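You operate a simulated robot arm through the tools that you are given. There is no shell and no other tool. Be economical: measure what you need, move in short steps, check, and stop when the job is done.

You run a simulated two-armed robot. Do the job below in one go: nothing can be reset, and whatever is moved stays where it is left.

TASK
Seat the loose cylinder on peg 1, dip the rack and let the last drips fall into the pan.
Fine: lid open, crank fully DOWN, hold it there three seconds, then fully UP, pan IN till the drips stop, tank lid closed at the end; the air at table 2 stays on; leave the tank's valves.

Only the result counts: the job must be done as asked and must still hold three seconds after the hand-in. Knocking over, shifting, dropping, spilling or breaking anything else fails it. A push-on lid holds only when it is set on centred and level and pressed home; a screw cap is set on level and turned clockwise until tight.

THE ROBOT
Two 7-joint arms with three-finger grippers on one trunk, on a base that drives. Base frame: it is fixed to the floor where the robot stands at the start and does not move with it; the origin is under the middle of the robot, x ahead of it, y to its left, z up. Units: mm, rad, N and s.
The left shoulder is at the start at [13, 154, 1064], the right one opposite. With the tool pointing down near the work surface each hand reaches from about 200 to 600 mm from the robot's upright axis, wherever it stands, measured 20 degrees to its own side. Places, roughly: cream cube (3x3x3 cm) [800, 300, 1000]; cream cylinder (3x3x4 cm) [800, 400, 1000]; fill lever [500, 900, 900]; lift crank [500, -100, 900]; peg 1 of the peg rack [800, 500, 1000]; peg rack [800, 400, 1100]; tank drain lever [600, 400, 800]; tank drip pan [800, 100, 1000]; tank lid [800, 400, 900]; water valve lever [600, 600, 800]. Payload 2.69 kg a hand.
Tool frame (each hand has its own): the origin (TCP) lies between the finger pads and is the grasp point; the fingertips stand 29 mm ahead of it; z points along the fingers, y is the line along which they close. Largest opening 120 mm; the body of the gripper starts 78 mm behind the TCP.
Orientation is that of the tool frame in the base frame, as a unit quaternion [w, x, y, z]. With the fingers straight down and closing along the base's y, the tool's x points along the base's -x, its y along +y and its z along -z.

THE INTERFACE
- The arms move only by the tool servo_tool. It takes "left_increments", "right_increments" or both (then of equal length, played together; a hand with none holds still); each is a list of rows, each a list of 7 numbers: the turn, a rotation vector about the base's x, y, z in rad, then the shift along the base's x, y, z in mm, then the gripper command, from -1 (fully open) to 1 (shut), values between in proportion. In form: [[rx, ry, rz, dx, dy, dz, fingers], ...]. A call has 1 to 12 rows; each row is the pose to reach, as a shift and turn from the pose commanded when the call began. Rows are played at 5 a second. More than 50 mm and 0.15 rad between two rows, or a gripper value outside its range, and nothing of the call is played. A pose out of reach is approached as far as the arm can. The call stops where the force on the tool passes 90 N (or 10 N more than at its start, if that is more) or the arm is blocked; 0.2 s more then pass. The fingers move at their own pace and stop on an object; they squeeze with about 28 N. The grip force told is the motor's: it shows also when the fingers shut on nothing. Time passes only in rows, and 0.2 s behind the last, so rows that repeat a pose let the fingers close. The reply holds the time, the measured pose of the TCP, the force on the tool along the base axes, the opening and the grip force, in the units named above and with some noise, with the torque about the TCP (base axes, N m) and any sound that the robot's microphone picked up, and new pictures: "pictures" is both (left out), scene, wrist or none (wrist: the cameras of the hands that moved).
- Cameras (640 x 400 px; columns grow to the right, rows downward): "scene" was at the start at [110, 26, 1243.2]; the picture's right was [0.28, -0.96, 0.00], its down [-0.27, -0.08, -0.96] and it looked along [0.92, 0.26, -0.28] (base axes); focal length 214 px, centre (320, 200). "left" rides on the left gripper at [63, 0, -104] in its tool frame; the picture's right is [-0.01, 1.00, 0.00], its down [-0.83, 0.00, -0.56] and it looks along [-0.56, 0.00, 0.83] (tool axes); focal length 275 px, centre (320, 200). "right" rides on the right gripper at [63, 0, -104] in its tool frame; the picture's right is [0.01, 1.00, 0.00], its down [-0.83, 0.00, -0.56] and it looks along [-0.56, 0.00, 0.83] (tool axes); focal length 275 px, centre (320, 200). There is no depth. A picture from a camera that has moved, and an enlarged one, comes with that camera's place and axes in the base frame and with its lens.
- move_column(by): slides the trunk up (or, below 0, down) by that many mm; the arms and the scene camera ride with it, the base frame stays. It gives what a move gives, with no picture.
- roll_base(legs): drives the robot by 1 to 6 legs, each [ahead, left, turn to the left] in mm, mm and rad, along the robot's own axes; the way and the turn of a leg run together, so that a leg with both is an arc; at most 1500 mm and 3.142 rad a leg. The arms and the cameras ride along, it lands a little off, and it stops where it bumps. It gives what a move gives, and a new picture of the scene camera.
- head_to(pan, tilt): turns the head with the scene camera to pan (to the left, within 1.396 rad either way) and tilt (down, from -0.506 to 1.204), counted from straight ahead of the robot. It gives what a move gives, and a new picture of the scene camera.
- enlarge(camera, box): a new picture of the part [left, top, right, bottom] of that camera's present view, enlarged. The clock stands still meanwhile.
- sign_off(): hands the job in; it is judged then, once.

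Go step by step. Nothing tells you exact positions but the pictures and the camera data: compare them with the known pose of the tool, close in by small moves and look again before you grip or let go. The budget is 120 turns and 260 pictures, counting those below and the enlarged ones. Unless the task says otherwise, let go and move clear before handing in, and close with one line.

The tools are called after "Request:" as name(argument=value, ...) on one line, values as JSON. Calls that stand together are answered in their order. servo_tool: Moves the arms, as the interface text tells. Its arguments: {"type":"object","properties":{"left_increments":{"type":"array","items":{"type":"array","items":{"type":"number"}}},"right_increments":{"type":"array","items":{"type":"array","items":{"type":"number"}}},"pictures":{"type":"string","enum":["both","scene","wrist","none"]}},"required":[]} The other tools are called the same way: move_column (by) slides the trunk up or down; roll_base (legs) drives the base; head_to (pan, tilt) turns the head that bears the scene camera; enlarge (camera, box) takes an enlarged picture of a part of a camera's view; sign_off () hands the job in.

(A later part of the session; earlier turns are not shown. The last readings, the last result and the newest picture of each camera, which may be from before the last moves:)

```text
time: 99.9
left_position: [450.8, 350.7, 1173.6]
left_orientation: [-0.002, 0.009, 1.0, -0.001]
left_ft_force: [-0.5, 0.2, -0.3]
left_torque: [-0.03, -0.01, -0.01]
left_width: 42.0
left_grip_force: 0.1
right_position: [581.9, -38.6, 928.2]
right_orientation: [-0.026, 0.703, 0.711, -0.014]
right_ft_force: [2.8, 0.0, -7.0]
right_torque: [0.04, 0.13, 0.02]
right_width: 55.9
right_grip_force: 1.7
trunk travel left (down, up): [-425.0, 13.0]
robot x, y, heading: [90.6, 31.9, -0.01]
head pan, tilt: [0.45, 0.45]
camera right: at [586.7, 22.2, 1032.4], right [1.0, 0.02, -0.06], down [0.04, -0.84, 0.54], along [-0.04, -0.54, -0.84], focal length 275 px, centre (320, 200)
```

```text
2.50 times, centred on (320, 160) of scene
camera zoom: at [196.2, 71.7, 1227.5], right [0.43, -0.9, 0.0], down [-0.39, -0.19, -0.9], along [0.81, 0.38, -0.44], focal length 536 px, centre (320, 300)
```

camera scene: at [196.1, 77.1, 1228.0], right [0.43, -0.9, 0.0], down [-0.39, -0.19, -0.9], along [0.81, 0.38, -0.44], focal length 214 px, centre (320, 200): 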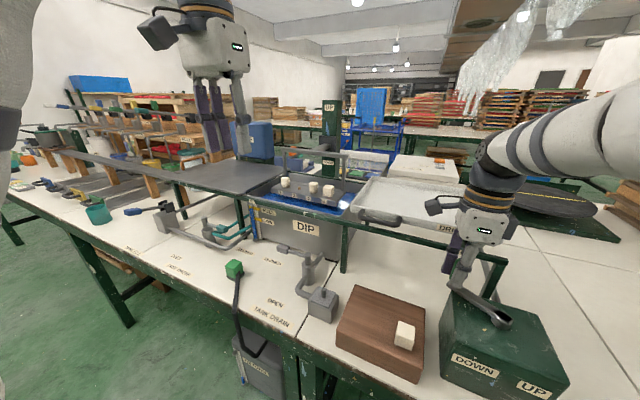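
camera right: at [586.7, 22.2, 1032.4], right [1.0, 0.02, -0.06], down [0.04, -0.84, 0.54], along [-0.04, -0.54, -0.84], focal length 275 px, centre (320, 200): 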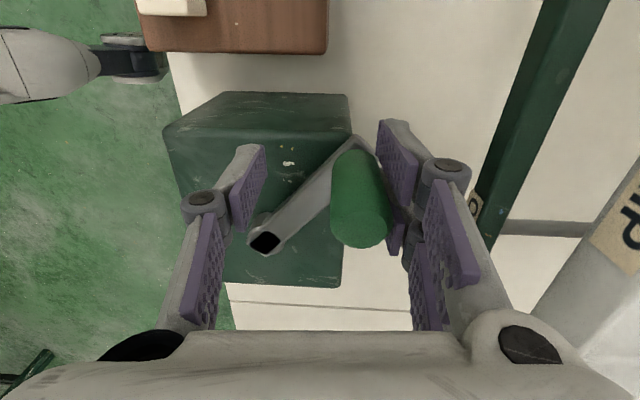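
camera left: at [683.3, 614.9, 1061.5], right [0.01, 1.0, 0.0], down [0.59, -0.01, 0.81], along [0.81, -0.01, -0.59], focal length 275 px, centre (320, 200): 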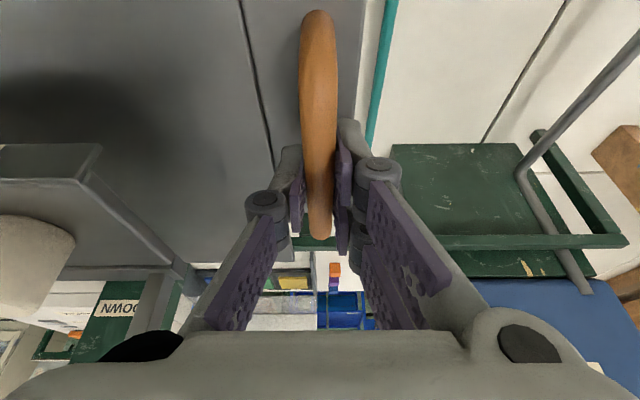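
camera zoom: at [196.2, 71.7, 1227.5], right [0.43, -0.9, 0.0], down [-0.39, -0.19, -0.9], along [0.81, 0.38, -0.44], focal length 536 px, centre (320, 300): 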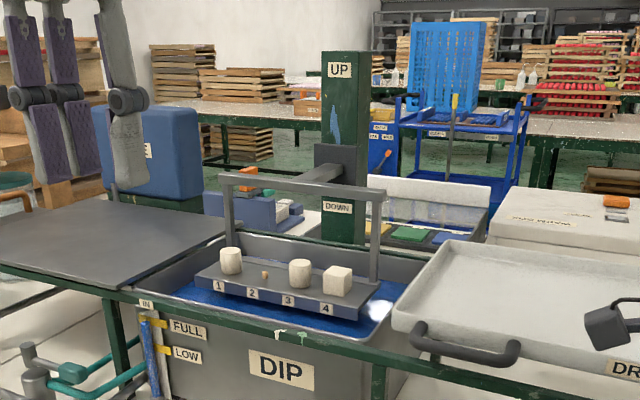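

Released; the crank stays put. I'll raise above the knob, straighten the tool and turn the hand back to its original yaw, then re-measure the knob.

Request:
servo_tool(right_increments=[[0, 0, 0, 0, 0, 30, 0.0], [-0.016, -0.057, 0, 0, 0, 70, -0.2], [-0.016, -0.057, 0.14, 0, 0, 90, -0.2], [-0.016, -0.057, 0.28, 0, 0, 100, -0.2], [-0.016, -0.057, 0.42, 0, 0, 100, -0.2], [-0.016, -0.057, 0.56, 0, 0, 100, -0.2], [-0.016, -0.057, 0.7, 0, 0, 100, -0.2], [-0.016, -0.057, 0.84, 0, 0, 100, -0.2], [-0.016, -0.057, 0.98, 0, 0, 100, -0.2], [-0.016, -0.057, 1.12, 0, 0, 100, -0.2], [-0.016, -0.057, 1.26, 0, 0, 100, -0.2], [-0.016, -0.057, 1.4, 0, 0, 100, -0.2]], pictures="both")

```text
time: 100.3
left_position: [443.4, 352.1, 1181.6]
left_orientation: [0.007, 0.008, 1.0, 0.0]
left_ft_force: [-2.4, -0.1, 2.8]
left_torque: [-0.05, -0.29, 0.0]
left_width: 41.9
left_grip_force: 0.1
right_position: [573.5, -36.4, 948.2]
right_orientation: [-0.03, 0.703, 0.711, -0.019]
right_ft_force: [4.1, -0.3, -14.6]
right_torque: [-0.01, 0.15, 0.08]
right_width: 72.5
right_grip_force: 1.0
trunk travel left (down, up): [-425.0, 13.0]
robot x, y, heading: [93.5, 31.7, -0.008]
head pan, tilt: [0.45, 0.45]
stopped in row 2 (right hand): the force on the tool passed its limit at 113 N (the readings are from after the stop); the commanded pose is now the measured one
camera scene: at [189.5, 72.3, 1230.1], right [0.43, -0.9, 0.0], down [-0.39, -0.19, -0.9], along [0.82, 0.38, -0.43], focal length 214 px, centre (320, 200)
camera right: at [579.3, 24.6, 1054.4], right [1.0, 0.02, -0.07], down [0.05, -0.84, 0.54], along [-0.05, -0.54, -0.84], focal length 275 px, centre (320, 200)
```

scene: 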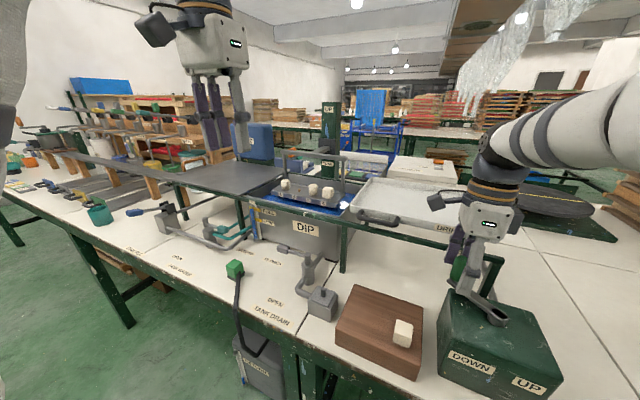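
right: 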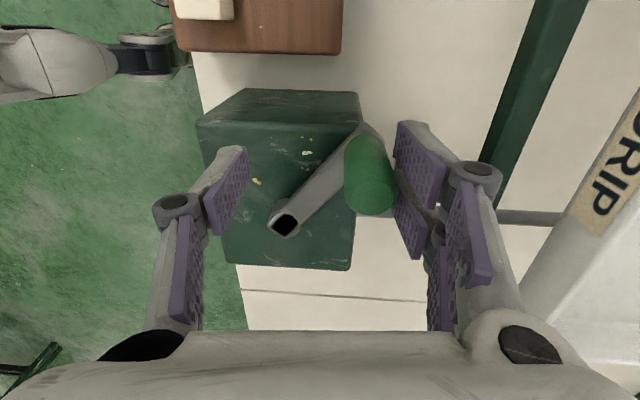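

The hand has risen to z 948 and the residual force is small and falling. I'll continue up slowly.

Request:
servo_tool(right_increments=[[0, 0, 0, -2, 0, 4, -0.2], [0, 0, 0, -4, 0, 10, -0.2], [0, 0, 0, -4, 0, 18, -0.2], [0, 0, 0, -4, 0, 28, -0.2], [0, 0, 0, -4, 0, 40, -0.2], [0, 0, 0, -4, 0, 52, -0.2], [0, 0, 0, -4, 0, 60, -0.2]], pictures="wrist")

Request:
enlarge(camera="scene", box=[400, 160, 600, 340])

```text
time: 101.9
left_position: [447.2, 349.6, 1176.7]
left_orientation: [0.001, 0.008, 1.0, 0.0]
left_ft_force: [-0.4, 1.3, 0.3]
left_torque: [0.03, 0.02, 0.01]
left_width: 41.9
left_grip_force: 0.0
right_position: [571.4, -38.8, 1002.7]
right_orientation: [-0.034, 0.702, 0.711, -0.023]
right_ft_force: [0.1, -0.5, 0.0]
right_torque: [0.0, 0.04, 0.0]
right_width: 71.9
right_grip_force: 0.0
trunk travel left (down, up): [-425.0, 13.0]
robot x, y, heading: [95.8, 33.7, -0.009]
head pan, tilt: [0.45, 0.45]
camera right: at [578.5, 23.3, 1109.2], right [1.0, 0.02, -0.08], down [0.06, -0.84, 0.54], along [-0.06, -0.54, -0.84], focal length 275 px, centre (320, 200)
```

right: 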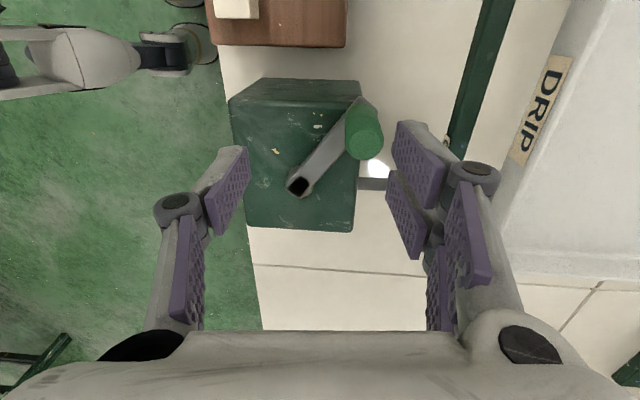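

```text
2.22 times, centred on (500, 250) of scene
camera zoom: at [194.4, 71.8, 1228.2], right [0.43, -0.9, 0.0], down [-0.39, -0.19, -0.9], along [0.81, 0.38, -0.44], focal length 477 px, centre (-80, 89)
```

zoom: 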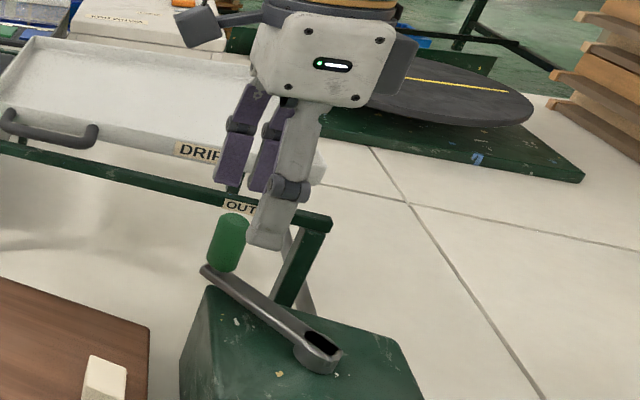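

The hand is free at z ≈ 1003 and the knob is at about [593, −36]. Now I'll square the tool and turn the yaw back.

Request:
servo_tool(right_increments=[[-0.015, -0.08, 0, 0, 0, 5, -0.2], [-0.015, -0.08, 0.13, 0, 0, 10, -0.2], [-0.015, -0.08, 0.26, 0, 0, 10, -0.2], [-0.015, -0.08, 0.39, 0, 0, 10, -0.2], [-0.015, -0.08, 0.52, 0, 0, 10, -0.2], [-0.015, -0.08, 0.65, 0, 0, 10, -0.2], [-0.015, -0.08, 0.78, 0, 0, 10, -0.2], [-0.015, -0.08, 0.91, 0, 0, 10, -0.2], [-0.015, -0.08, 1.04, 0, 0, 10, -0.2], [-0.015, -0.08, 1.17, 0, 0, 10, -0.2], [-0.015, -0.08, 1.3, 0, 0, 10, -0.2], [-0.015, -0.08, 1.43, 0, 0, 10, -0.2]], pictures="wrist")

```text
time: 104.5
left_position: [448.6, 351.1, 1175.1]
left_orientation: [-0.001, 0.008, 1.0, -0.001]
left_ft_force: [0.1, 0.0, 0.5]
left_torque: [0.0, 0.0, -0.01]
left_width: 41.8
left_grip_force: 0.0
right_position: [571.2, -37.6, 1013.0]
right_orientation: [0.02, 0.065, 0.998, -0.019]
right_ft_force: [1.0, 0.4, -0.4]
right_torque: [-0.01, 0.01, -0.02]
right_width: 71.7
right_grip_force: 0.1
trunk travel left (down, up): [-425.0, 13.0]
robot x, y, heading: [91.5, 32.0, -0.009]
head pan, tilt: [0.45, 0.45]
camera right: at [504.9, -25.5, 1114.8], right [0.12, 0.99, -0.04], down [0.8, -0.08, 0.59], along [0.58, -0.1, -0.81], focal length 275 px, centre (320, 200)
```

right: 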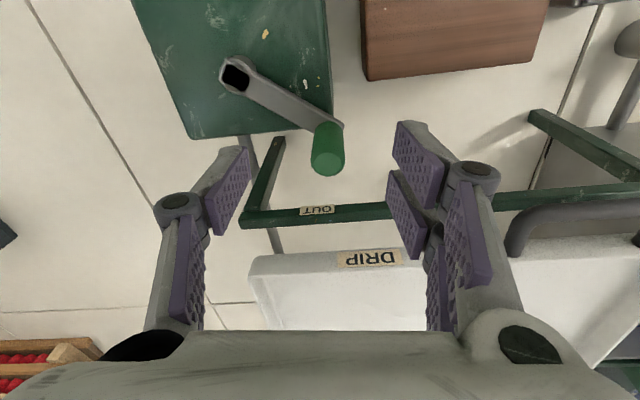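

Clear view now: knob top at about [592, −37], rail at x ≈ 657. I'll square the tool, centre on the knob and grip only its top 20 mm, staying above the rail.

Request:
servo_tool(right_increments=[[0.04, 0.037, 0.05, 10, 1, 0, -0.2], [0.04, 0.037, 0.1, 20.5, 1, 0, -0.2], [0.04, 0.037, 0.1, 20.5, 1, -25, -0.2], [0.04, 0.037, 0.1, 20.5, 1, -48, -0.2], [0.04, 0.037, 0.1, 20.5, 1, -50, 0.2], [0.04, 0.037, 0.1, 20.5, 1, -50, 1], [0.04, 0.037, 0.1, 20.5, 1, -50, 1], [0.04, 0.037, 0.1, 20.5, 1, -50, 1]], pictures="wrist")

Request:
enlarge(camera="scene", box=[400, 160, 600, 340])

```text
time: 106.3
left_position: [448.7, 349.3, 1175.8]
left_orientation: [0.0, 0.009, 1.0, 0.001]
left_ft_force: [0.0, -0.8, 0.1]
left_torque: [-0.01, -0.02, 0.03]
left_width: 41.9
left_grip_force: 0.1
right_position: [592.0, -37.7, 962.7]
right_orientation: [0.001, 0.015, 1.0, 0.001]
right_ft_force: [-1.7, -4.9, 1.1]
right_torque: [-0.56, -0.04, -0.04]
right_width: 21.9
right_grip_force: 45.3
trunk travel left (down, up): [-425.0, 13.0]
robot x, y, heading: [90.9, 34.7, -0.01]
head pan, tilt: [0.45, 0.45]
camera right: at [528.7, -35.5, 1067.0], right [0.03, 1.0, 0.0], down [0.83, -0.02, 0.56], along [0.56, -0.01, -0.83], focal length 275 px, centre (320, 200)
```

right: 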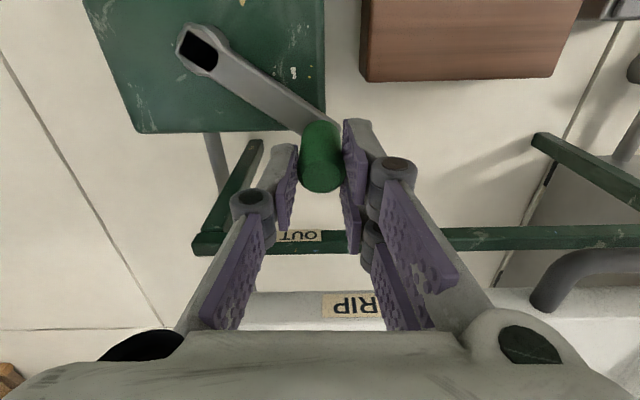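

```text
2.22 times, centred on (500, 250) of scene
camera zoom: at [194.1, 71.3, 1228.3], right [0.43, -0.9, 0.0], down [-0.39, -0.19, -0.9], along [0.81, 0.38, -0.43], focal length 477 px, centre (-80, 89)
```

zoom: 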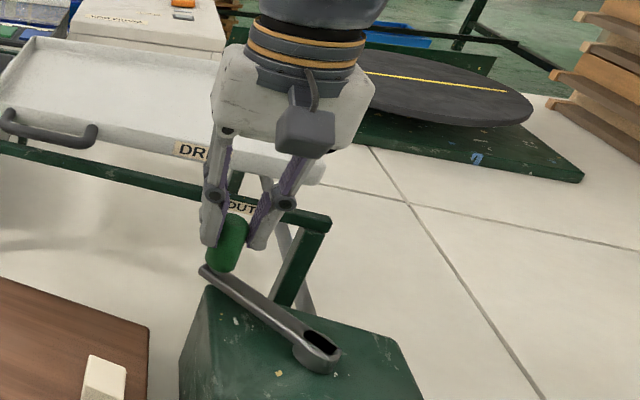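

Good grip above the rail, with the crank arm clear of the fingers. I'll continue the arc past the earlier jam point.

Request:
servo_tool(right_increments=[[0, 0, 0, 9, -6.3, 0, 1], [0, 0, 0, 17.5, -15.2, 0, 1], [0, 0, 0, 24.7, -25.3, 0, 1], [0, 0, 0, 30.3, -36.3, 0, 1], [0, 0, 0, 34.1, -48.1, 0, 1], [0, 0, 0, 36.2, -60.3, 0, 1], [0, 0, 0, 36.2, -60.3, 0, 1]], pictures="wrist")

Request:
enlarge(camera="scene", box=[240, 80, 400, 240])

```text
time: 107.9
left_position: [445.1, 349.2, 1176.1]
left_orientation: [0.001, 0.008, 1.0, 0.0]
left_ft_force: [0.1, 0.0, 0.7]
left_torque: [0.01, -0.04, -0.03]
left_width: 42.2
left_grip_force: 0.1
right_position: [625.8, -97.3, 962.7]
right_orientation: [-0.001, 0.015, 1.0, 0.001]
right_ft_force: [-26.3, -0.4, -8.2]
right_torque: [0.28, 0.03, 0.02]
right_width: 22.1
right_grip_force: 45.0
trunk travel left (down, up): [-425.0, 13.0]
robot x, y, heading: [91.5, 35.6, -0.013]
head pan, tilt: [0.45, 0.45]
camera right: at [562.9, -95.5, 1067.2], right [0.02, 1.0, 0.0], down [0.83, -0.02, 0.55], along [0.55, -0.01, -0.83], focal length 275 px, centre (320, 200)
```

right: 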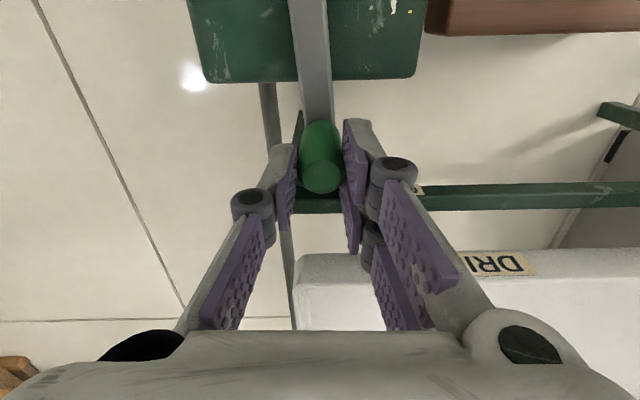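

```text
2.50 times, centred on (320, 160) of scene
camera zoom: at [191.9, 71.6, 1228.3], right [0.43, -0.9, 0.0], down [-0.39, -0.19, -0.9], along [0.82, 0.38, -0.43], focal length 536 px, centre (320, 300)
```

zoom: 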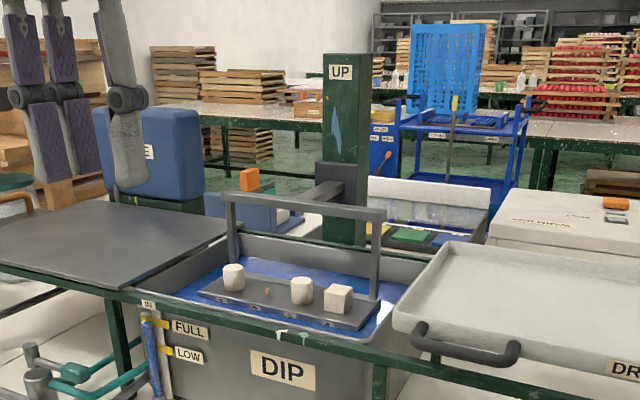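

It turns on freely, so the earlier block was my finger and not the stop. The plate is now going under. I'll continue past the rear point.

Request:
servo_tool(right_increments=[[0, 0, 0, -3.3, -12.2, 0, 1], [0, 0, 0, -4.9, -24.3, 0, 1], [0, 0, 0, -8.3, -35.9, 0, 1], [0, 0, 0, -13.4, -46.9, 0, 1], [0, 0, 0, -13.4, -46.9, 0, 1]], pictures="wrist")

Request:
enlarge(camera="scene", box=[240, 80, 400, 240])

```text
time: 109.1
left_position: [448.6, 351.9, 1174.6]
left_orientation: [0.0, 0.009, 1.0, -0.001]
left_ft_force: [0.7, -0.7, 0.1]
left_torque: [-0.01, -0.01, 0.05]
left_width: 41.9
left_grip_force: 0.0
right_position: [617.1, -143.8, 963.0]
right_orientation: [0.0, 0.015, 1.0, 0.001]
right_ft_force: [-11.6, 7.3, -20.1]
right_torque: [0.32, -0.43, -0.01]
right_width: 21.8
right_grip_force: 44.6
trunk travel left (down, up): [-425.0, 13.0]
robot x, y, heading: [90.3, 31.0, -0.01]
head pan, tilt: [0.45, 0.45]
camera right: at [552.3, -142.5, 1067.1], right [0.03, 1.0, 0.0], down [0.83, -0.02, 0.56], along [0.56, -0.01, -0.83], focal length 275 px, centre (320, 200)
```

right: 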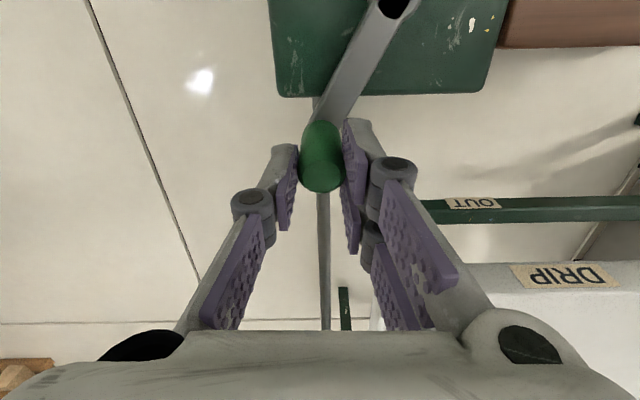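

```text
2.50 times, centred on (320, 160) of scene
camera zoom: at [194.5, 72.4, 1228.0], right [0.43, -0.9, 0.0], down [-0.39, -0.19, -0.9], along [0.81, 0.38, -0.44], focal length 536 px, centre (320, 300)
```

zoom: 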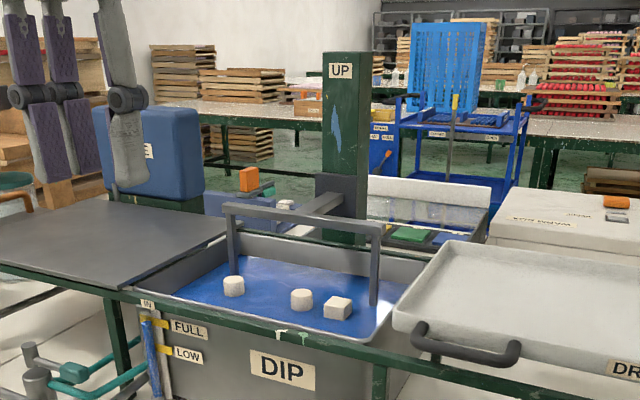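

The pieces are now entering the liquid. I'll carry on turning.

Request:
servo_tool(right_increments=[[0, 0, 0, -5.4, -10.8, 0, 1], [0, 0, 0, -13.6, -19.9, 0, 1], [0, 0, 0, -23.2, -27.7, 0, 1], [0, 0, 0, -33.7, -34, 0, 1], [0, 0, 0, -33.7, -34, 0, 1]], pictures="wrist")

Request:
enlarge(camera="scene", box=[240, 80, 400, 240])

```text
time: 110.3
left_position: [448.9, 352.3, 1174.4]
left_orientation: [0.0, 0.008, 1.0, -0.001]
left_ft_force: [0.0, -0.5, -1.5]
left_torque: [0.04, -0.03, -0.04]
left_width: 41.9
left_grip_force: 0.1
right_position: [581.9, -176.7, 962.8]
right_orientation: [0.002, 0.015, 1.0, 0.001]
right_ft_force: [-8.4, 19.7, -21.2]
right_torque: [0.36, -0.47, 0.01]
right_width: 21.8
right_grip_force: 45.5
trunk travel left (down, up): [-425.0, 13.0]
robot x, y, heading: [92.3, 33.0, -0.01]
head pan, tilt: [0.45, 0.45]
camera right: at [518.2, -175.0, 1067.0], right [0.03, 1.0, 0.0], down [0.83, -0.02, 0.56], along [0.56, -0.01, -0.83], focal length 275 px, centre (320, 200)
```

right: 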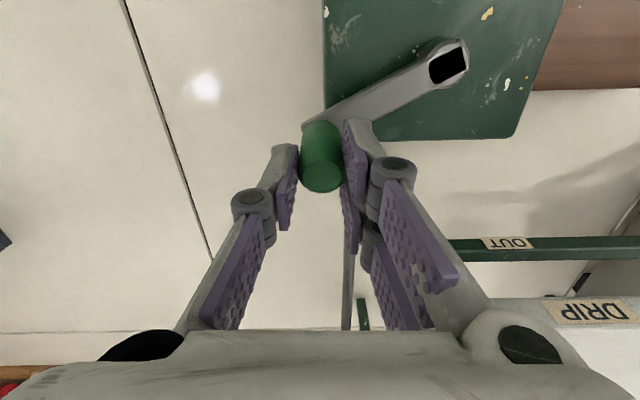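

```text
2.50 times, centred on (320, 160) of scene
camera zoom: at [194.7, 73.6, 1228.1], right [0.43, -0.9, 0.0], down [-0.39, -0.19, -0.9], along [0.81, 0.38, -0.44], focal length 536 px, centre (320, 300)
```

zoom: 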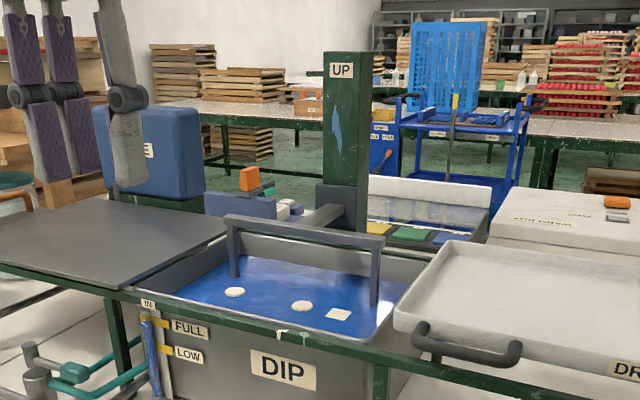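

Nearly submerged. I'll continue to look for the true stop.

Request:
servo_tool(right_increments=[[0, 0, 0, -11.9, -2.7, 0, 1], [0, 0, 0, -23.6, -5.5, 0, 1], [0, 0, 0, -35.6, -6.6, 0, 1], [0, 0, 0, -47.6, -5.8, 0, 1], [0, 0, 0, -47.6, -5.8, 0, 1]], pictures="wrist")

Request:
enlarge(camera="scene", box=[240, 80, 400, 240])

```text
time: 111.5
left_position: [450.1, 350.9, 1175.7]
left_orientation: [-0.001, 0.009, 1.0, -0.001]
left_ft_force: [-0.2, 0.0, -0.4]
left_torque: [0.0, -0.03, 0.01]
left_width: 42.1
left_grip_force: 0.1
right_position: [534.2, -185.1, 962.9]
right_orientation: [0.001, 0.015, 1.0, -0.001]
right_ft_force: [1.9, 4.9, -21.1]
right_torque: [0.47, -0.4, 0.01]
right_width: 21.6
right_grip_force: 45.1
trunk travel left (down, up): [-425.0, 13.0]
robot x, y, heading: [88.5, 32.6, -0.011]
head pan, tilt: [0.45, 0.45]
camera right: at [470.7, -183.3, 1067.1], right [0.03, 1.0, 0.0], down [0.83, -0.02, 0.56], along [0.56, -0.01, -0.83], focal length 275 px, centre (320, 200)
```

right: 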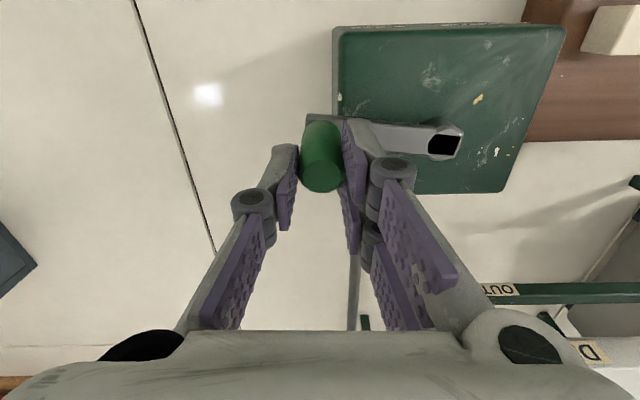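

```text
2.50 times, centred on (320, 160) of scene
camera zoom: at [195.9, 71.7, 1228.0], right [0.43, -0.9, 0.0], down [-0.39, -0.19, -0.9], along [0.81, 0.38, -0.44], focal length 536 px, centre (320, 300)
```

zoom: 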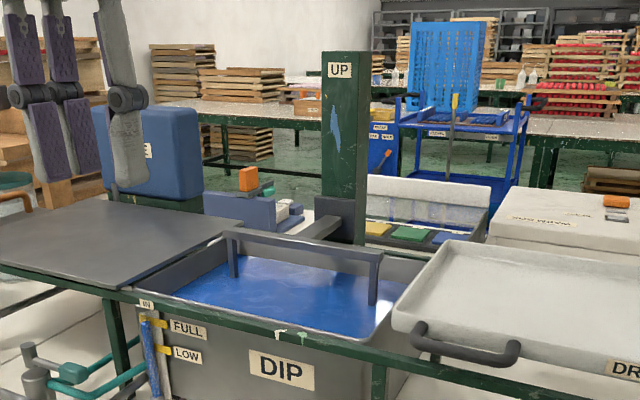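

Fully under now. Still no stop, so I continue along the arc.

Request:
servo_tool(right_increments=[[0, 0, 0, -11.8, 2.5, 0, 1], [0, 0, 0, -23.1, 6.8, 0, 1], [0, 0, 0, -33.6, 12.7, 0, 1], [0, 0, 0, -43.1, 20.1, 0, 1], [0, 0, 0, -43.1, 20.1, 0, 1]], pictures="none")

Request:
enlarge(camera="scene", box=[240, 80, 400, 240])

```text
time: 112.7
left_position: [457.4, 343.5, 1174.7]
left_orientation: [-0.002, 0.009, 1.0, 0.001]
left_ft_force: [-0.1, -0.5, 0.3]
left_torque: [0.01, 0.0, -0.02]
left_width: 42.0
left_grip_force: 0.1
right_position: [501.8, -174.2, 962.8]
right_orientation: [0.009, 0.016, 1.0, -0.001]
right_ft_force: [59.5, -50.0, -4.6]
right_torque: [1.21, 1.11, -0.07]
right_width: 21.4
right_grip_force: 44.9
trunk travel left (down, up): [-425.0, 13.0]
robot x, y, heading: [91.9, 30.5, -0.014]
head pan, tilt: [0.45, 0.45]
```

```text
2.50 times, centred on (320, 160) of scene
camera zoom: at [202.6, 64.9, 1227.9], right [0.43, -0.9, -0.01], down [-0.4, -0.18, -0.9], along [0.81, 0.39, -0.44], focal length 536 px, centre (320, 300)
```

zoom: 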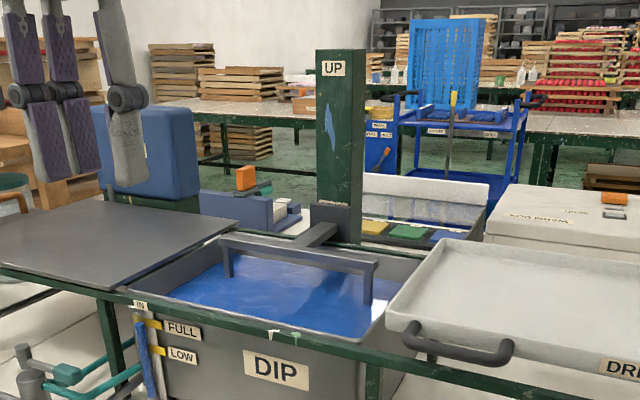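

This is the real DOWN stop: 78 N at about 300° of travel, with the rack fully immersed. I'll ease the push slightly and hold for over three seconds.

Request:
servo_tool(right_increments=[[0, 0, 0, 4, -3.5, 0, 1], [0, 0, 0, 4, -3.5, 0, 1], [0, 0, 0, 4, -3.5, 0, 1], [0, 0, 0, 4, -3.5, 0, 1], [0, 0, 0, 4, -3.5, 0, 1], [0, 0, 0, 4, -3.5, 0, 1], [0, 0, 0, 4, -3.5, 0, 1], [0, 0, 0, 4, -3.5, 0, 1], [0, 0, 0, 4, -3.5, 0, 1], [0, 0, 0, 4, -3.5, 0, 1], [0, 0, 0, 4, -3.5, 0, 1], [0, 0, 0, 4, -3.5, 0, 1]], pictures="none")

Request:
servo_tool(right_increments=[[0, 0, 0, 0, 0, 0, 1], [0, 0, 0, 0, 0, 0, 1], [0, 0, 0, 0, 0, 0, 1], [0, 0, 0, 0, 0, 0, 1], [0, 0, 0, 0, 0, 0, 1], [0, 0, 0, 0, 0, 0, 1], [0, 0, 0, 0, 0, 0, 1], [0, 0, 0, 0, 0, 0, 1]], pictures="wrist")

```text
time: 115.3
left_position: [453.8, 347.4, 1176.2]
left_orientation: [-0.001, 0.008, 1.0, 0.001]
left_ft_force: [-0.3, 0.5, -0.6]
left_torque: [0.01, -0.01, 0.01]
left_width: 41.8
left_grip_force: 0.0
right_position: [501.3, -173.8, 962.1]
right_orientation: [0.007, 0.015, 1.0, -0.001]
right_ft_force: [44.9, -39.6, 14.1]
right_torque: [-0.64, 0.55, -0.06]
right_width: 21.3
right_grip_force: 45.2
trunk travel left (down, up): [-425.0, 13.0]
robot x, y, heading: [88.6, 34.8, -0.01]
head pan, tilt: [0.45, 0.45]
```

```text
time: 117.1
left_position: [453.1, 345.7, 1176.2]
left_orientation: [-0.001, 0.009, 1.0, 0.001]
left_ft_force: [0.2, -0.1, 0.2]
left_torque: [-0.01, -0.01, 0.01]
left_width: 42.4
left_grip_force: 0.1
right_position: [500.8, -173.8, 962.6]
right_orientation: [0.009, 0.015, 1.0, -0.001]
right_ft_force: [44.8, -40.6, 14.5]
right_torque: [-0.76, 0.49, -0.06]
right_width: 21.4
right_grip_force: 45.4
trunk travel left (down, up): [-425.0, 13.0]
robot x, y, heading: [89.5, 34.8, -0.011]
head pan, tilt: [0.45, 0.45]
camera right: at [437.5, -172.1, 1066.2], right [0.03, 1.0, 0.0], down [0.82, -0.02, 0.57], along [0.57, -0.02, -0.82], focal length 275 px, centre (320, 200)
```

right: 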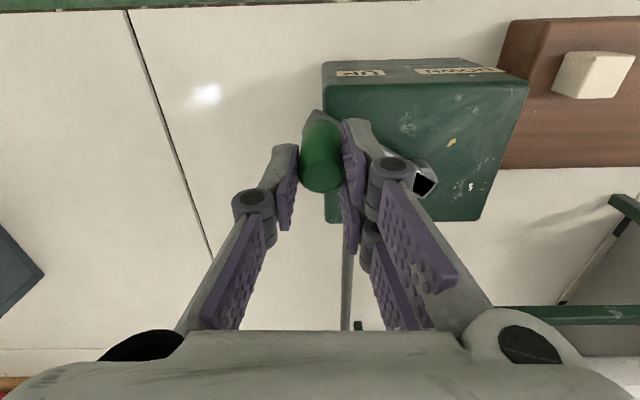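

Held for over four seconds at the stop. Now I'll crank back toward UP along the same circle.

Request:
servo_tool(right_increments=[[0, 0, 0, 12.2, -8.5, 0, 1], [0, 0, 0, 23.3, -13.3, 0, 1], [0, 0, 0, 35, -16.5, 0, 1], [0, 0, 0, 47.1, -17.8, 0, 1], [0, 0, 0, 59.2, -17.4, 0, 1], [0, 0, 0, 71.1, -15.1, 0, 1], [0, 0, 0, 82.6, -11.1, 0, 1], [0, 0, 0, 93.3, -5.4, 0, 1], [0, 0, 0, 103, 1.8, 0, 1], [0, 0, 0, 111.6, 10.4, 0, 1], [0, 0, 0, 118.8, 20.2, 0, 1], [0, 0, 0, 124.4, 30.9, 0, 1]], pictures="wrist")

```text
time: 119.7
left_position: [449.7, 349.8, 1175.6]
left_orientation: [0.0, 0.008, 1.0, 0.0]
left_ft_force: [-0.7, -0.6, -0.2]
left_torque: [0.01, 0.01, -0.01]
left_width: 41.8
left_grip_force: 0.0
right_position: [620.4, -135.7, 962.7]
right_orientation: [0.001, 0.015, 1.0, 0.001]
right_ft_force: [3.1, -3.2, -1.6]
right_torque: [-1.85, 0.54, 0.0]
right_width: 20.9
right_grip_force: 45.1
trunk travel left (down, up): [-425.0, 13.0]
robot x, y, heading: [89.3, 32.8, -0.01]
head pan, tilt: [0.45, 0.45]
camera right: at [556.1, -134.4, 1066.9], right [0.03, 1.0, 0.0], down [0.83, -0.02, 0.56], along [0.56, -0.01, -0.83], focal length 275 px, centre (320, 200)
```

right: 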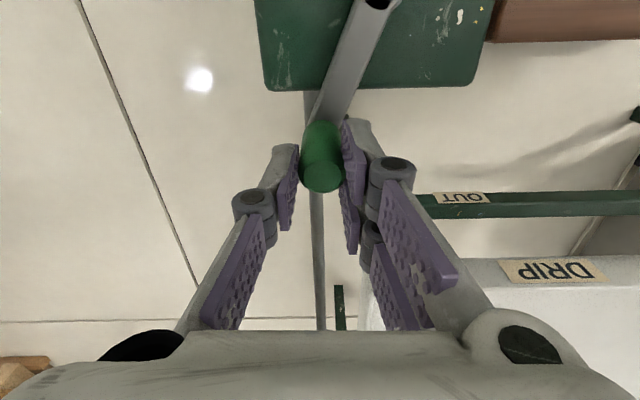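

Smooth. Continuing toward UP.

Request:
servo_tool(right_increments=[[0, 0, 0, 4, 11.5, 0, 1], [0, 0, 0, 6.2, 23.4, 0, 1], [0, 0, 0, 6.6, 35.6, 0, 1], [0, 0, 0, 5.2, 47.6, 0, 1], [0, 0, 0, 2, 59.3, 0, 1], [0, 0, 0, -2.9, 70.4, 0, 1], [0, 0, 0, -9.4, 80.7, 0, 1], [0, 0, 0, -17.4, 89.8, 0, 1], [0, 0, 0, -26.6, 97.7, 0, 1], [0, 0, 0, -37, 104.1, 0, 1], [0, 0, 0, -48.1, 108.9, 0, 1], [0, 0, 0, -59.9, 111.9, 0, 1]], pictures="none")

Request:
enlarge(camera="scene", box=[240, 80, 400, 240])

```text
time: 122.3
left_position: [448.5, 349.7, 1175.4]
left_orientation: [0.0, 0.007, 1.0, -0.001]
left_ft_force: [0.6, 1.0, -0.4]
left_torque: [0.01, -0.02, 0.0]
left_width: 42.1
left_grip_force: 0.1
right_position: [559.2, -23.3, 963.3]
right_orientation: [0.0, 0.014, 1.0, 0.001]
right_ft_force: [1.5, -1.2, -10.4]
right_torque: [-0.51, -0.61, -0.01]
right_width: 21.3
right_grip_force: 44.9
trunk travel left (down, up): [-425.0, 13.0]
robot x, y, heading: [90.3, 37.1, -0.009]
head pan, tilt: [0.45, 0.45]
```

```text
2.50 times, centred on (320, 160) of scene
camera zoom: at [195.2, 71.7, 1228.1], right [0.43, -0.9, 0.0], down [-0.39, -0.19, -0.9], along [0.81, 0.38, -0.44], focal length 536 px, centre (320, 300)
```

zoom: 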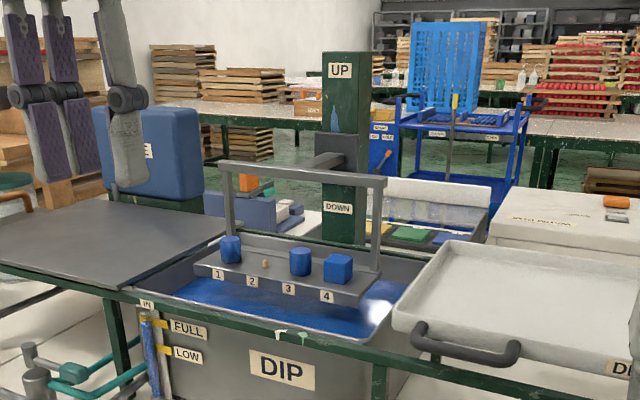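

The pieces came out blue, so the dip worked. Now the last part of the arc to fully UP.

Request:
servo_tool(right_increments=[[0, 0, 0, -12, 1.3, 0, 1], [0, 0, 0, -24.2, 0.7, 0, 1], [0, 0, 0, -36.1, -1.6, 0, 1], [0, 0, 0, -47.5, -5.8, 0, 1], [0, 0, 0, -58.2, -11.5, 0, 1], [0, 0, 0, -67.9, -18.8, 0, 1], [0, 0, 0, -76.3, -27.5, 0, 1], [0, 0, 0, -83.5, -37.4, 0, 1], [0, 0, 0, -89, -48.2, 0, 1], [0, 0, 0, -92.9, -59.7, 0, 1], [0, 0, 0, -94.8, -70, 0, 1], [0, 0, 0, -95.4, -79.7, 0, 1]], pictures="wrist")

Request:
enlarge(camera="scene", box=[240, 80, 400, 240])

```text
time: 124.9
left_position: [447.7, 350.6, 1175.6]
left_orientation: [0.0, 0.008, 1.0, -0.001]
left_ft_force: [-0.7, 0.7, -0.3]
left_torque: [-0.02, 0.01, 0.03]
left_width: 42.2
left_grip_force: 0.1
right_position: [461.9, -104.7, 962.0]
right_orientation: [-0.001, 0.015, 1.0, -0.001]
right_ft_force: [-16.9, 5.9, -26.2]
right_torque: [1.6, 0.19, 0.04]
right_width: 21.1
right_grip_force: 45.0
trunk travel left (down, up): [-425.0, 13.0]
robot x, y, heading: [97.3, 29.6, -0.01]
head pan, tilt: [0.45, 0.45]
camera right: at [399.2, -102.4, 1067.2], right [0.03, 1.0, 0.0], down [0.83, -0.02, 0.56], along [0.56, -0.01, -0.83], focal length 275 px, centre (320, 200)
```

right: 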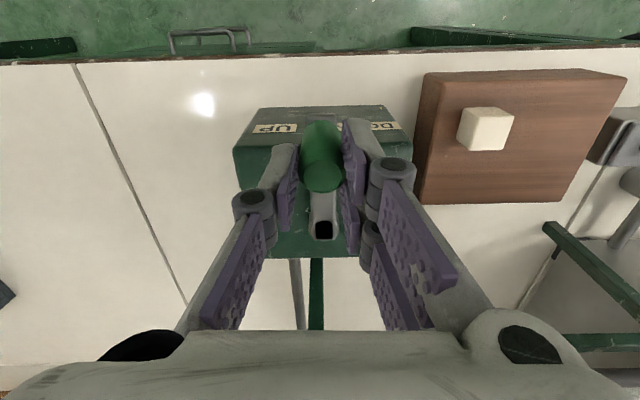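

```text
2.50 times, centred on (320, 160) of scene
camera zoom: at [193.8, 72.2, 1228.1], right [0.43, -0.9, 0.0], down [-0.39, -0.19, -0.9], along [0.81, 0.38, -0.43], focal length 536 px, centre (320, 300)
```

zoom: 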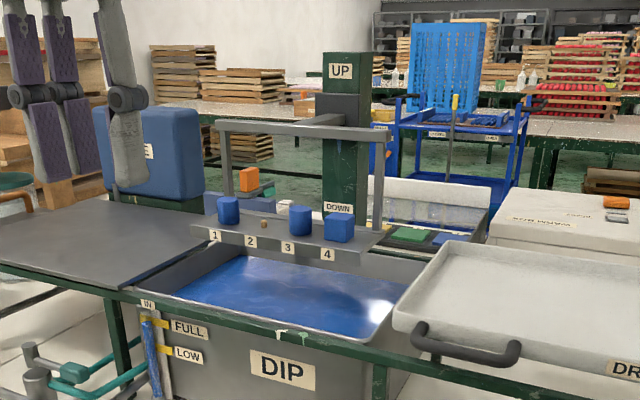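

The rack is up near the top. I'll press a few millimetres more to make sure that it sits on the UP stop.

Request:
servo_tool(right_increments=[[0, 0, 0, 1.5, -3, 0, 1], [0, 0, 0, 2, -6, 0, 1], [0, 0, 0, 2, -6, 0, 1]], pictures="none")

```text
time: 125.7
left_position: [446.1, 355.4, 1174.5]
left_orientation: [0.001, 0.008, 1.0, -0.003]
left_ft_force: [0.0, -0.5, 0.1]
left_torque: [-0.05, 0.0, -0.01]
left_width: 42.2
left_grip_force: 0.0
right_position: [462.6, -104.7, 963.3]
right_orientation: [-0.002, 0.013, 1.0, 0.001]
right_ft_force: [-28.2, 37.5, -34.8]
right_torque: [-1.43, -0.29, 0.05]
right_width: 21.4
right_grip_force: 45.0
trunk travel left (down, up): [-425.0, 13.0]
robot x, y, heading: [90.4, 32.0, -0.008]
head pan, tilt: [0.45, 0.45]
```

The UP stop is confirmed (no motion under 37 N). I'll release the knob, raise the right hand and move it clear of the crank.

Request:
servo_tool(right_increments=[[0, 0, 0, 0, 0, 0, 0.3], [0, 0, 0, 0, 2, -2, 0.0], [0, 0, 0, 0, 2, -2, 0.0], [0, 0, 0, 0, 2, 8, 0.0], [0, 0, 0, 0, 2, 25, 0.0], [0, 0, 0, -5, 0, 60, 0.0], [0, 0, 0, -15, -20, 100, 0.0], [0, 0, 0, -30, -50, 135, 0.0], [0, 0, 0, -50, -80, 160, 0.0], [0, 0, 0, -60, -100, 175, 0.0]], pictures="scene")

Request:
enlarge(camera="scene", box=[240, 80, 440, 260])

```text
time: 126.8
left_position: [451.9, 350.4, 1173.9]
left_orientation: [-0.003, 0.009, 1.0, 0.0]
left_ft_force: [-0.3, 0.5, 0.1]
left_torque: [0.03, -0.02, 0.02]
left_width: 42.0
left_grip_force: 0.0
right_position: [462.7, -108.2, 961.9]
right_orientation: [-0.012, 0.014, 1.0, -0.001]
right_ft_force: [5.0, 1.0, -56.1]
right_torque: [1.03, -2.37, -0.1]
right_width: 54.3
right_grip_force: 0.0
trunk travel left (down, up): [-425.0, 13.0]
robot x, y, heading: [94.2, 33.2, -0.008]
head pan, tilt: [0.45, 0.45]
stopped in row 5 (right hand): the force on the tool passed its limit at 106 N (the readings are from after the stop); the commanded pose is now the measured one
camera scene: at [198.1, 70.8, 1227.7], right [0.43, -0.9, 0.0], down [-0.4, -0.18, -0.9], along [0.81, 0.38, -0.44], focal length 214 px, centre (320, 200)
```

scene: 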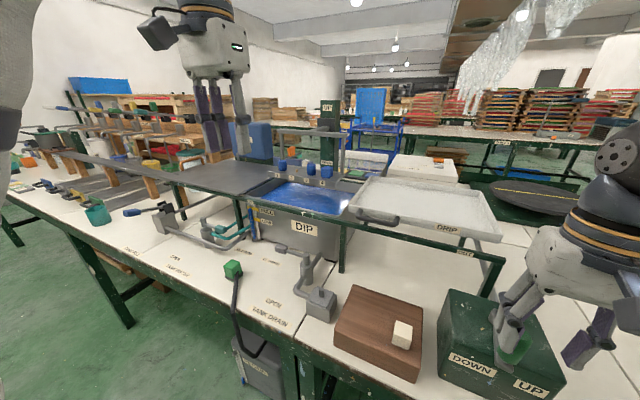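

```text
2.22 times, centred on (340, 170) of scene
camera zoom: at [198.1, 70.8, 1227.7], right [0.43, -0.9, 0.0], down [-0.4, -0.18, -0.9], along [0.81, 0.38, -0.44], focal length 477 px, centre (276, 267)
```

zoom: 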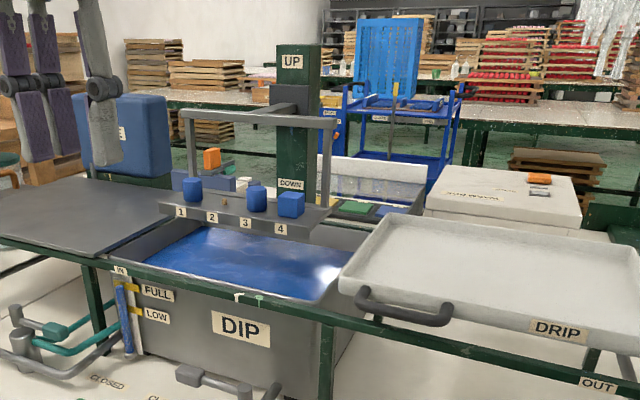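

The pad on one side still clings to the knob as I lift. I'll centre the hand so that neither pad touches, open further and lift gently.

Request:
servo_tool(right_increments=[[0, 0, 0, 0, 0, -3, -0.2], [0, 0, 0, 0, 4, -5, -0.3], [0, 0, 0, 0, 4, -5, -0.3], [0, 0, 0, 0, 4, -5, -0.3]], pictures="wrist")

Request:
enlarge(camera="scene", box=[470, 220, 630, 380])

```text
time: 127.8
left_position: [451.6, 351.0, 1174.5]
left_orientation: [-0.002, 0.008, 1.0, 0.0]
left_ft_force: [0.1, -0.9, 0.4]
left_torque: [0.0, -0.02, 0.0]
left_width: 42.1
left_grip_force: 0.0
right_position: [463.2, -103.0, 960.5]
right_orientation: [-0.01, 0.013, 1.0, -0.001]
right_ft_force: [6.1, -3.6, -50.2]
right_torque: [-1.76, -1.4, -0.15]
right_width: 65.9
right_grip_force: 0.1
trunk travel left (down, up): [-425.0, 13.0]
robot x, y, heading: [92.8, 35.0, -0.007]
head pan, tilt: [0.45, 0.45]
camera right: at [402.1, -102.6, 1066.6], right [0.02, 1.0, 0.0], down [0.84, -0.02, 0.54], along [0.54, -0.01, -0.84], focal length 275 px, centre (320, 200)
```

right: 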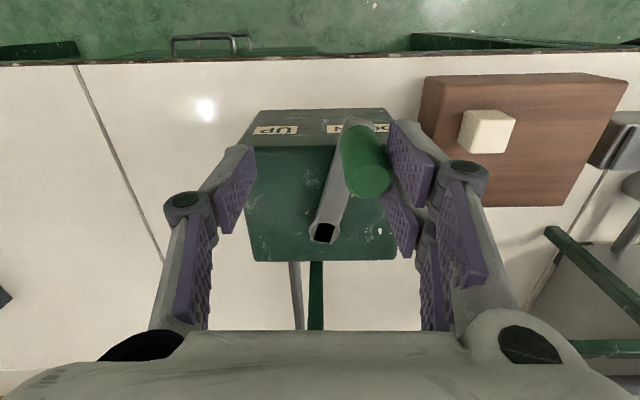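

```text
2.50 times, centred on (550, 300) of scene
camera zoom: at [197.4, 70.9, 1227.9], right [0.43, -0.9, 0.0], down [-0.4, -0.18, -0.9], along [0.81, 0.38, -0.44], focal length 536 px, centre (-255, -50)
```

zoom: 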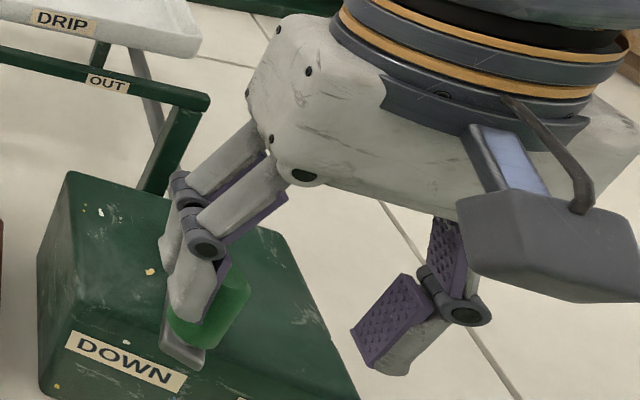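

The knob is wedged against the forked finger and the crank followed a little as I opened. I'll pull straight up to free it, then push the crank back onto the UP stop with closed fingers.

Request:
servo_tool(right_increments=[[0, 0, 0, 0, 0, 4, -0.3], [0, 0, 0, 0, 0, 8, -0.3], [0, 0, 0, 0, 0, 12, -0.3], [0, 0, 0, 0, 0, 18, -0.3], [0, 0, 0, 0, 0, 30, -0.3], [0, 0, 0, 0, 0, 45, -0.3]], pictures="wrist")

```text
time: 129.2
left_position: [448.6, 350.2, 1175.7]
left_orientation: [0.0, 0.008, 1.0, -0.001]
left_ft_force: [-0.2, 0.9, 0.7]
left_torque: [-0.01, 0.01, -0.02]
left_width: 42.2
left_grip_force: 0.1
right_position: [461.6, -103.9, 1008.0]
right_orientation: [-0.007, 0.013, 1.0, -0.001]
right_ft_force: [0.1, 0.4, 0.2]
right_torque: [0.01, -0.04, 0.03]
right_width: 77.8
right_grip_force: 0.1
trunk travel left (down, up): [-425.0, 13.0]
robot x, y, heading: [90.3, 34.5, -0.013]
head pan, tilt: [0.45, 0.45]
camera right: at [399.0, -102.0, 1113.4], right [0.02, 1.0, 0.0], down [0.84, -0.02, 0.54], along [0.54, -0.01, -0.84], focal length 275 px, centre (320, 200)
```

right: 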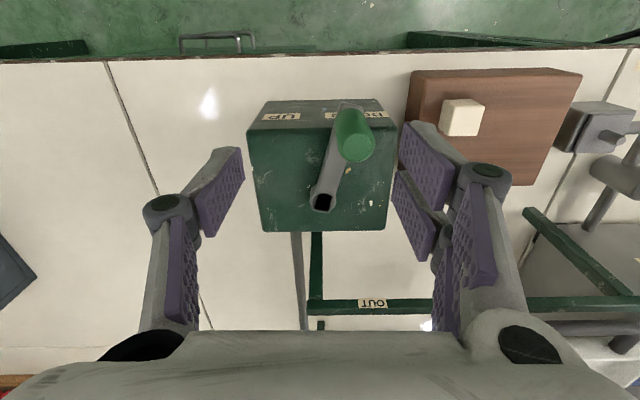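

Freed, with the crank now about 0.3 rad off the UP stop. I'll close the fingers, come down on the +y side of the knob and push it back onto the stop.

Request:
servo_tool(right_increments=[[0, 0, 0, 2, 30, 0, 0.5], [0, 0, 0, 3, 60, 0, 1], [0, 0, 0, 3, 62, 0, 1], [0, 0, 0, 3, 62, -30, 1], [0, 0, 0, 3, 62, -53, 1], [0, 0, 0, 3, 52, -53, 1], [0, 0, 0, 3, 42, -53, 1], [0, 0, 0, 2, 34, -53, 1], [0, 0, 0, 2, 27, -53, 1], [0, 0, 0, 2, 27, -53, 1]], pictures="wrist")

Request:
enlarge(camera="scene", box=[400, 220, 600, 400])

```text
time: 131.4
left_position: [448.0, 350.8, 1175.0]
left_orientation: [0.0, 0.007, 1.0, -0.001]
left_ft_force: [0.1, -0.4, 0.9]
left_torque: [0.04, 0.01, 0.02]
left_width: 42.1
left_grip_force: 0.1
right_position: [462.3, -75.7, 954.4]
right_orientation: [-0.007, 0.013, 1.0, -0.001]
right_ft_force: [0.3, 2.1, 1.2]
right_torque: [-0.03, 0.0, 0.03]
right_width: 0.0
right_grip_force: 27.9
trunk travel left (down, up): [-425.0, 13.0]
robot x, y, heading: [91.5, 36.5, -0.011]
head pan, tilt: [0.45, 0.45]
camera right: at [400.6, -73.8, 1059.4], right [0.02, 1.0, 0.0], down [0.84, -0.02, 0.54], along [0.54, -0.01, -0.84], focal length 275 px, centre (320, 200)
```

right: 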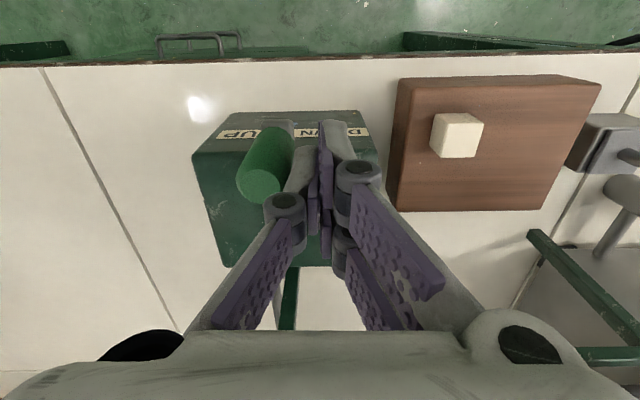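

```text
2.22 times, centred on (500, 310) of scene
camera zoom: at [194.4, 72.2, 1228.2], right [0.43, -0.9, 0.0], down [-0.39, -0.19, -0.9], along [0.81, 0.38, -0.44], focal length 477 px, centre (-80, -44)
```

zoom: 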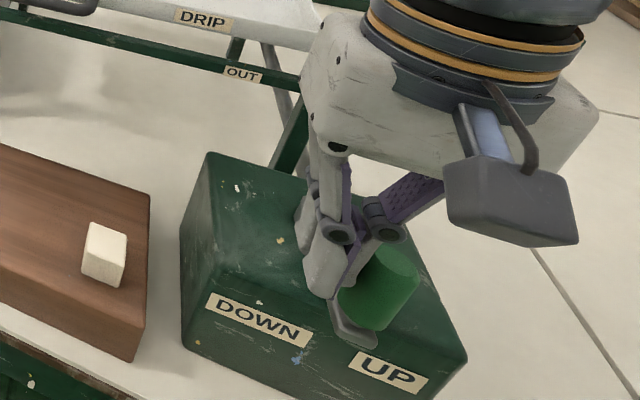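

The knob is back near its UP position. I'll push a few millimetres more to seat it on the stop.

Request:
servo_tool(right_increments=[[0, 0, 0, 0, -3, 0, 1], [0, 0, 0, 0, -6, 0, 1], [0, 0, 0, 0, -6, 0, 1]], pictures="none")

```text
time: 132.2
left_position: [448.0, 353.6, 1174.9]
left_orientation: [0.0, 0.008, 1.0, -0.002]
left_ft_force: [-0.6, 0.0, -0.1]
left_torque: [0.01, 0.02, 0.02]
left_width: 41.9
left_grip_force: 0.0
right_position: [463.3, -78.4, 953.5]
right_orientation: [-0.007, 0.012, 1.0, -0.001]
right_ft_force: [0.2, 31.3, -4.0]
right_torque: [0.13, 0.02, -0.02]
right_width: 0.0
right_grip_force: 27.9
trunk travel left (down, up): [-425.0, 13.0]
robot x, y, heading: [89.7, 32.5, -0.007]
head pan, tilt: [0.45, 0.45]
```

It is on the UP stop at 31 N. I'll withdraw sideways, then up and away, and check the crank stays.

Request:
servo_tool(right_increments=[[0, 0, 0, 0, 8, 0, 1], [0, 0, 0, 0, 18, 0, 1], [0, 0, 0, 0, 18, 35, 1], [0, 0, 0, -10, 10, 75, 1], [0, 0, 0, -25, -15, 110, 1], [0, 0, 0, -45, -45, 145, 1], [0, 0, 0, -60, -80, 175, 1], [0, 0, 0, -68, -115, 185, 1], [0, 0, 0, -68, -150, 185, 1]], pictures="both")

Request:
enlarge(camera="scene", box=[260, 80, 520, 260])

```text
refused: row 6 steps farther than a row can; nothing moved
```

```text
2.22 times, centred on (390, 170) of scene
camera zoom: at [194.8, 76.1, 1228.0], right [0.43, -0.9, 0.0], down [-0.39, -0.19, -0.9], along [0.81, 0.38, -0.44], focal length 477 px, centre (164, 267)
```

zoom: 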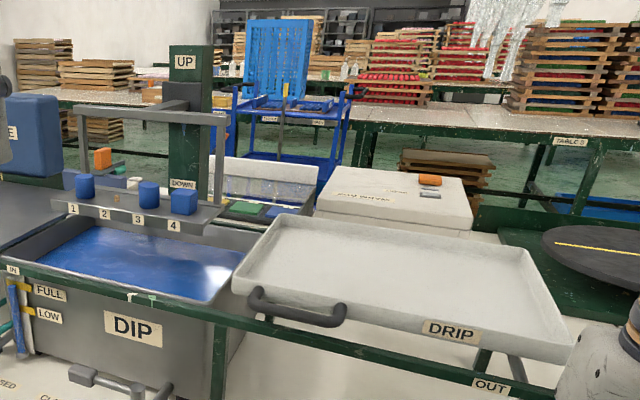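

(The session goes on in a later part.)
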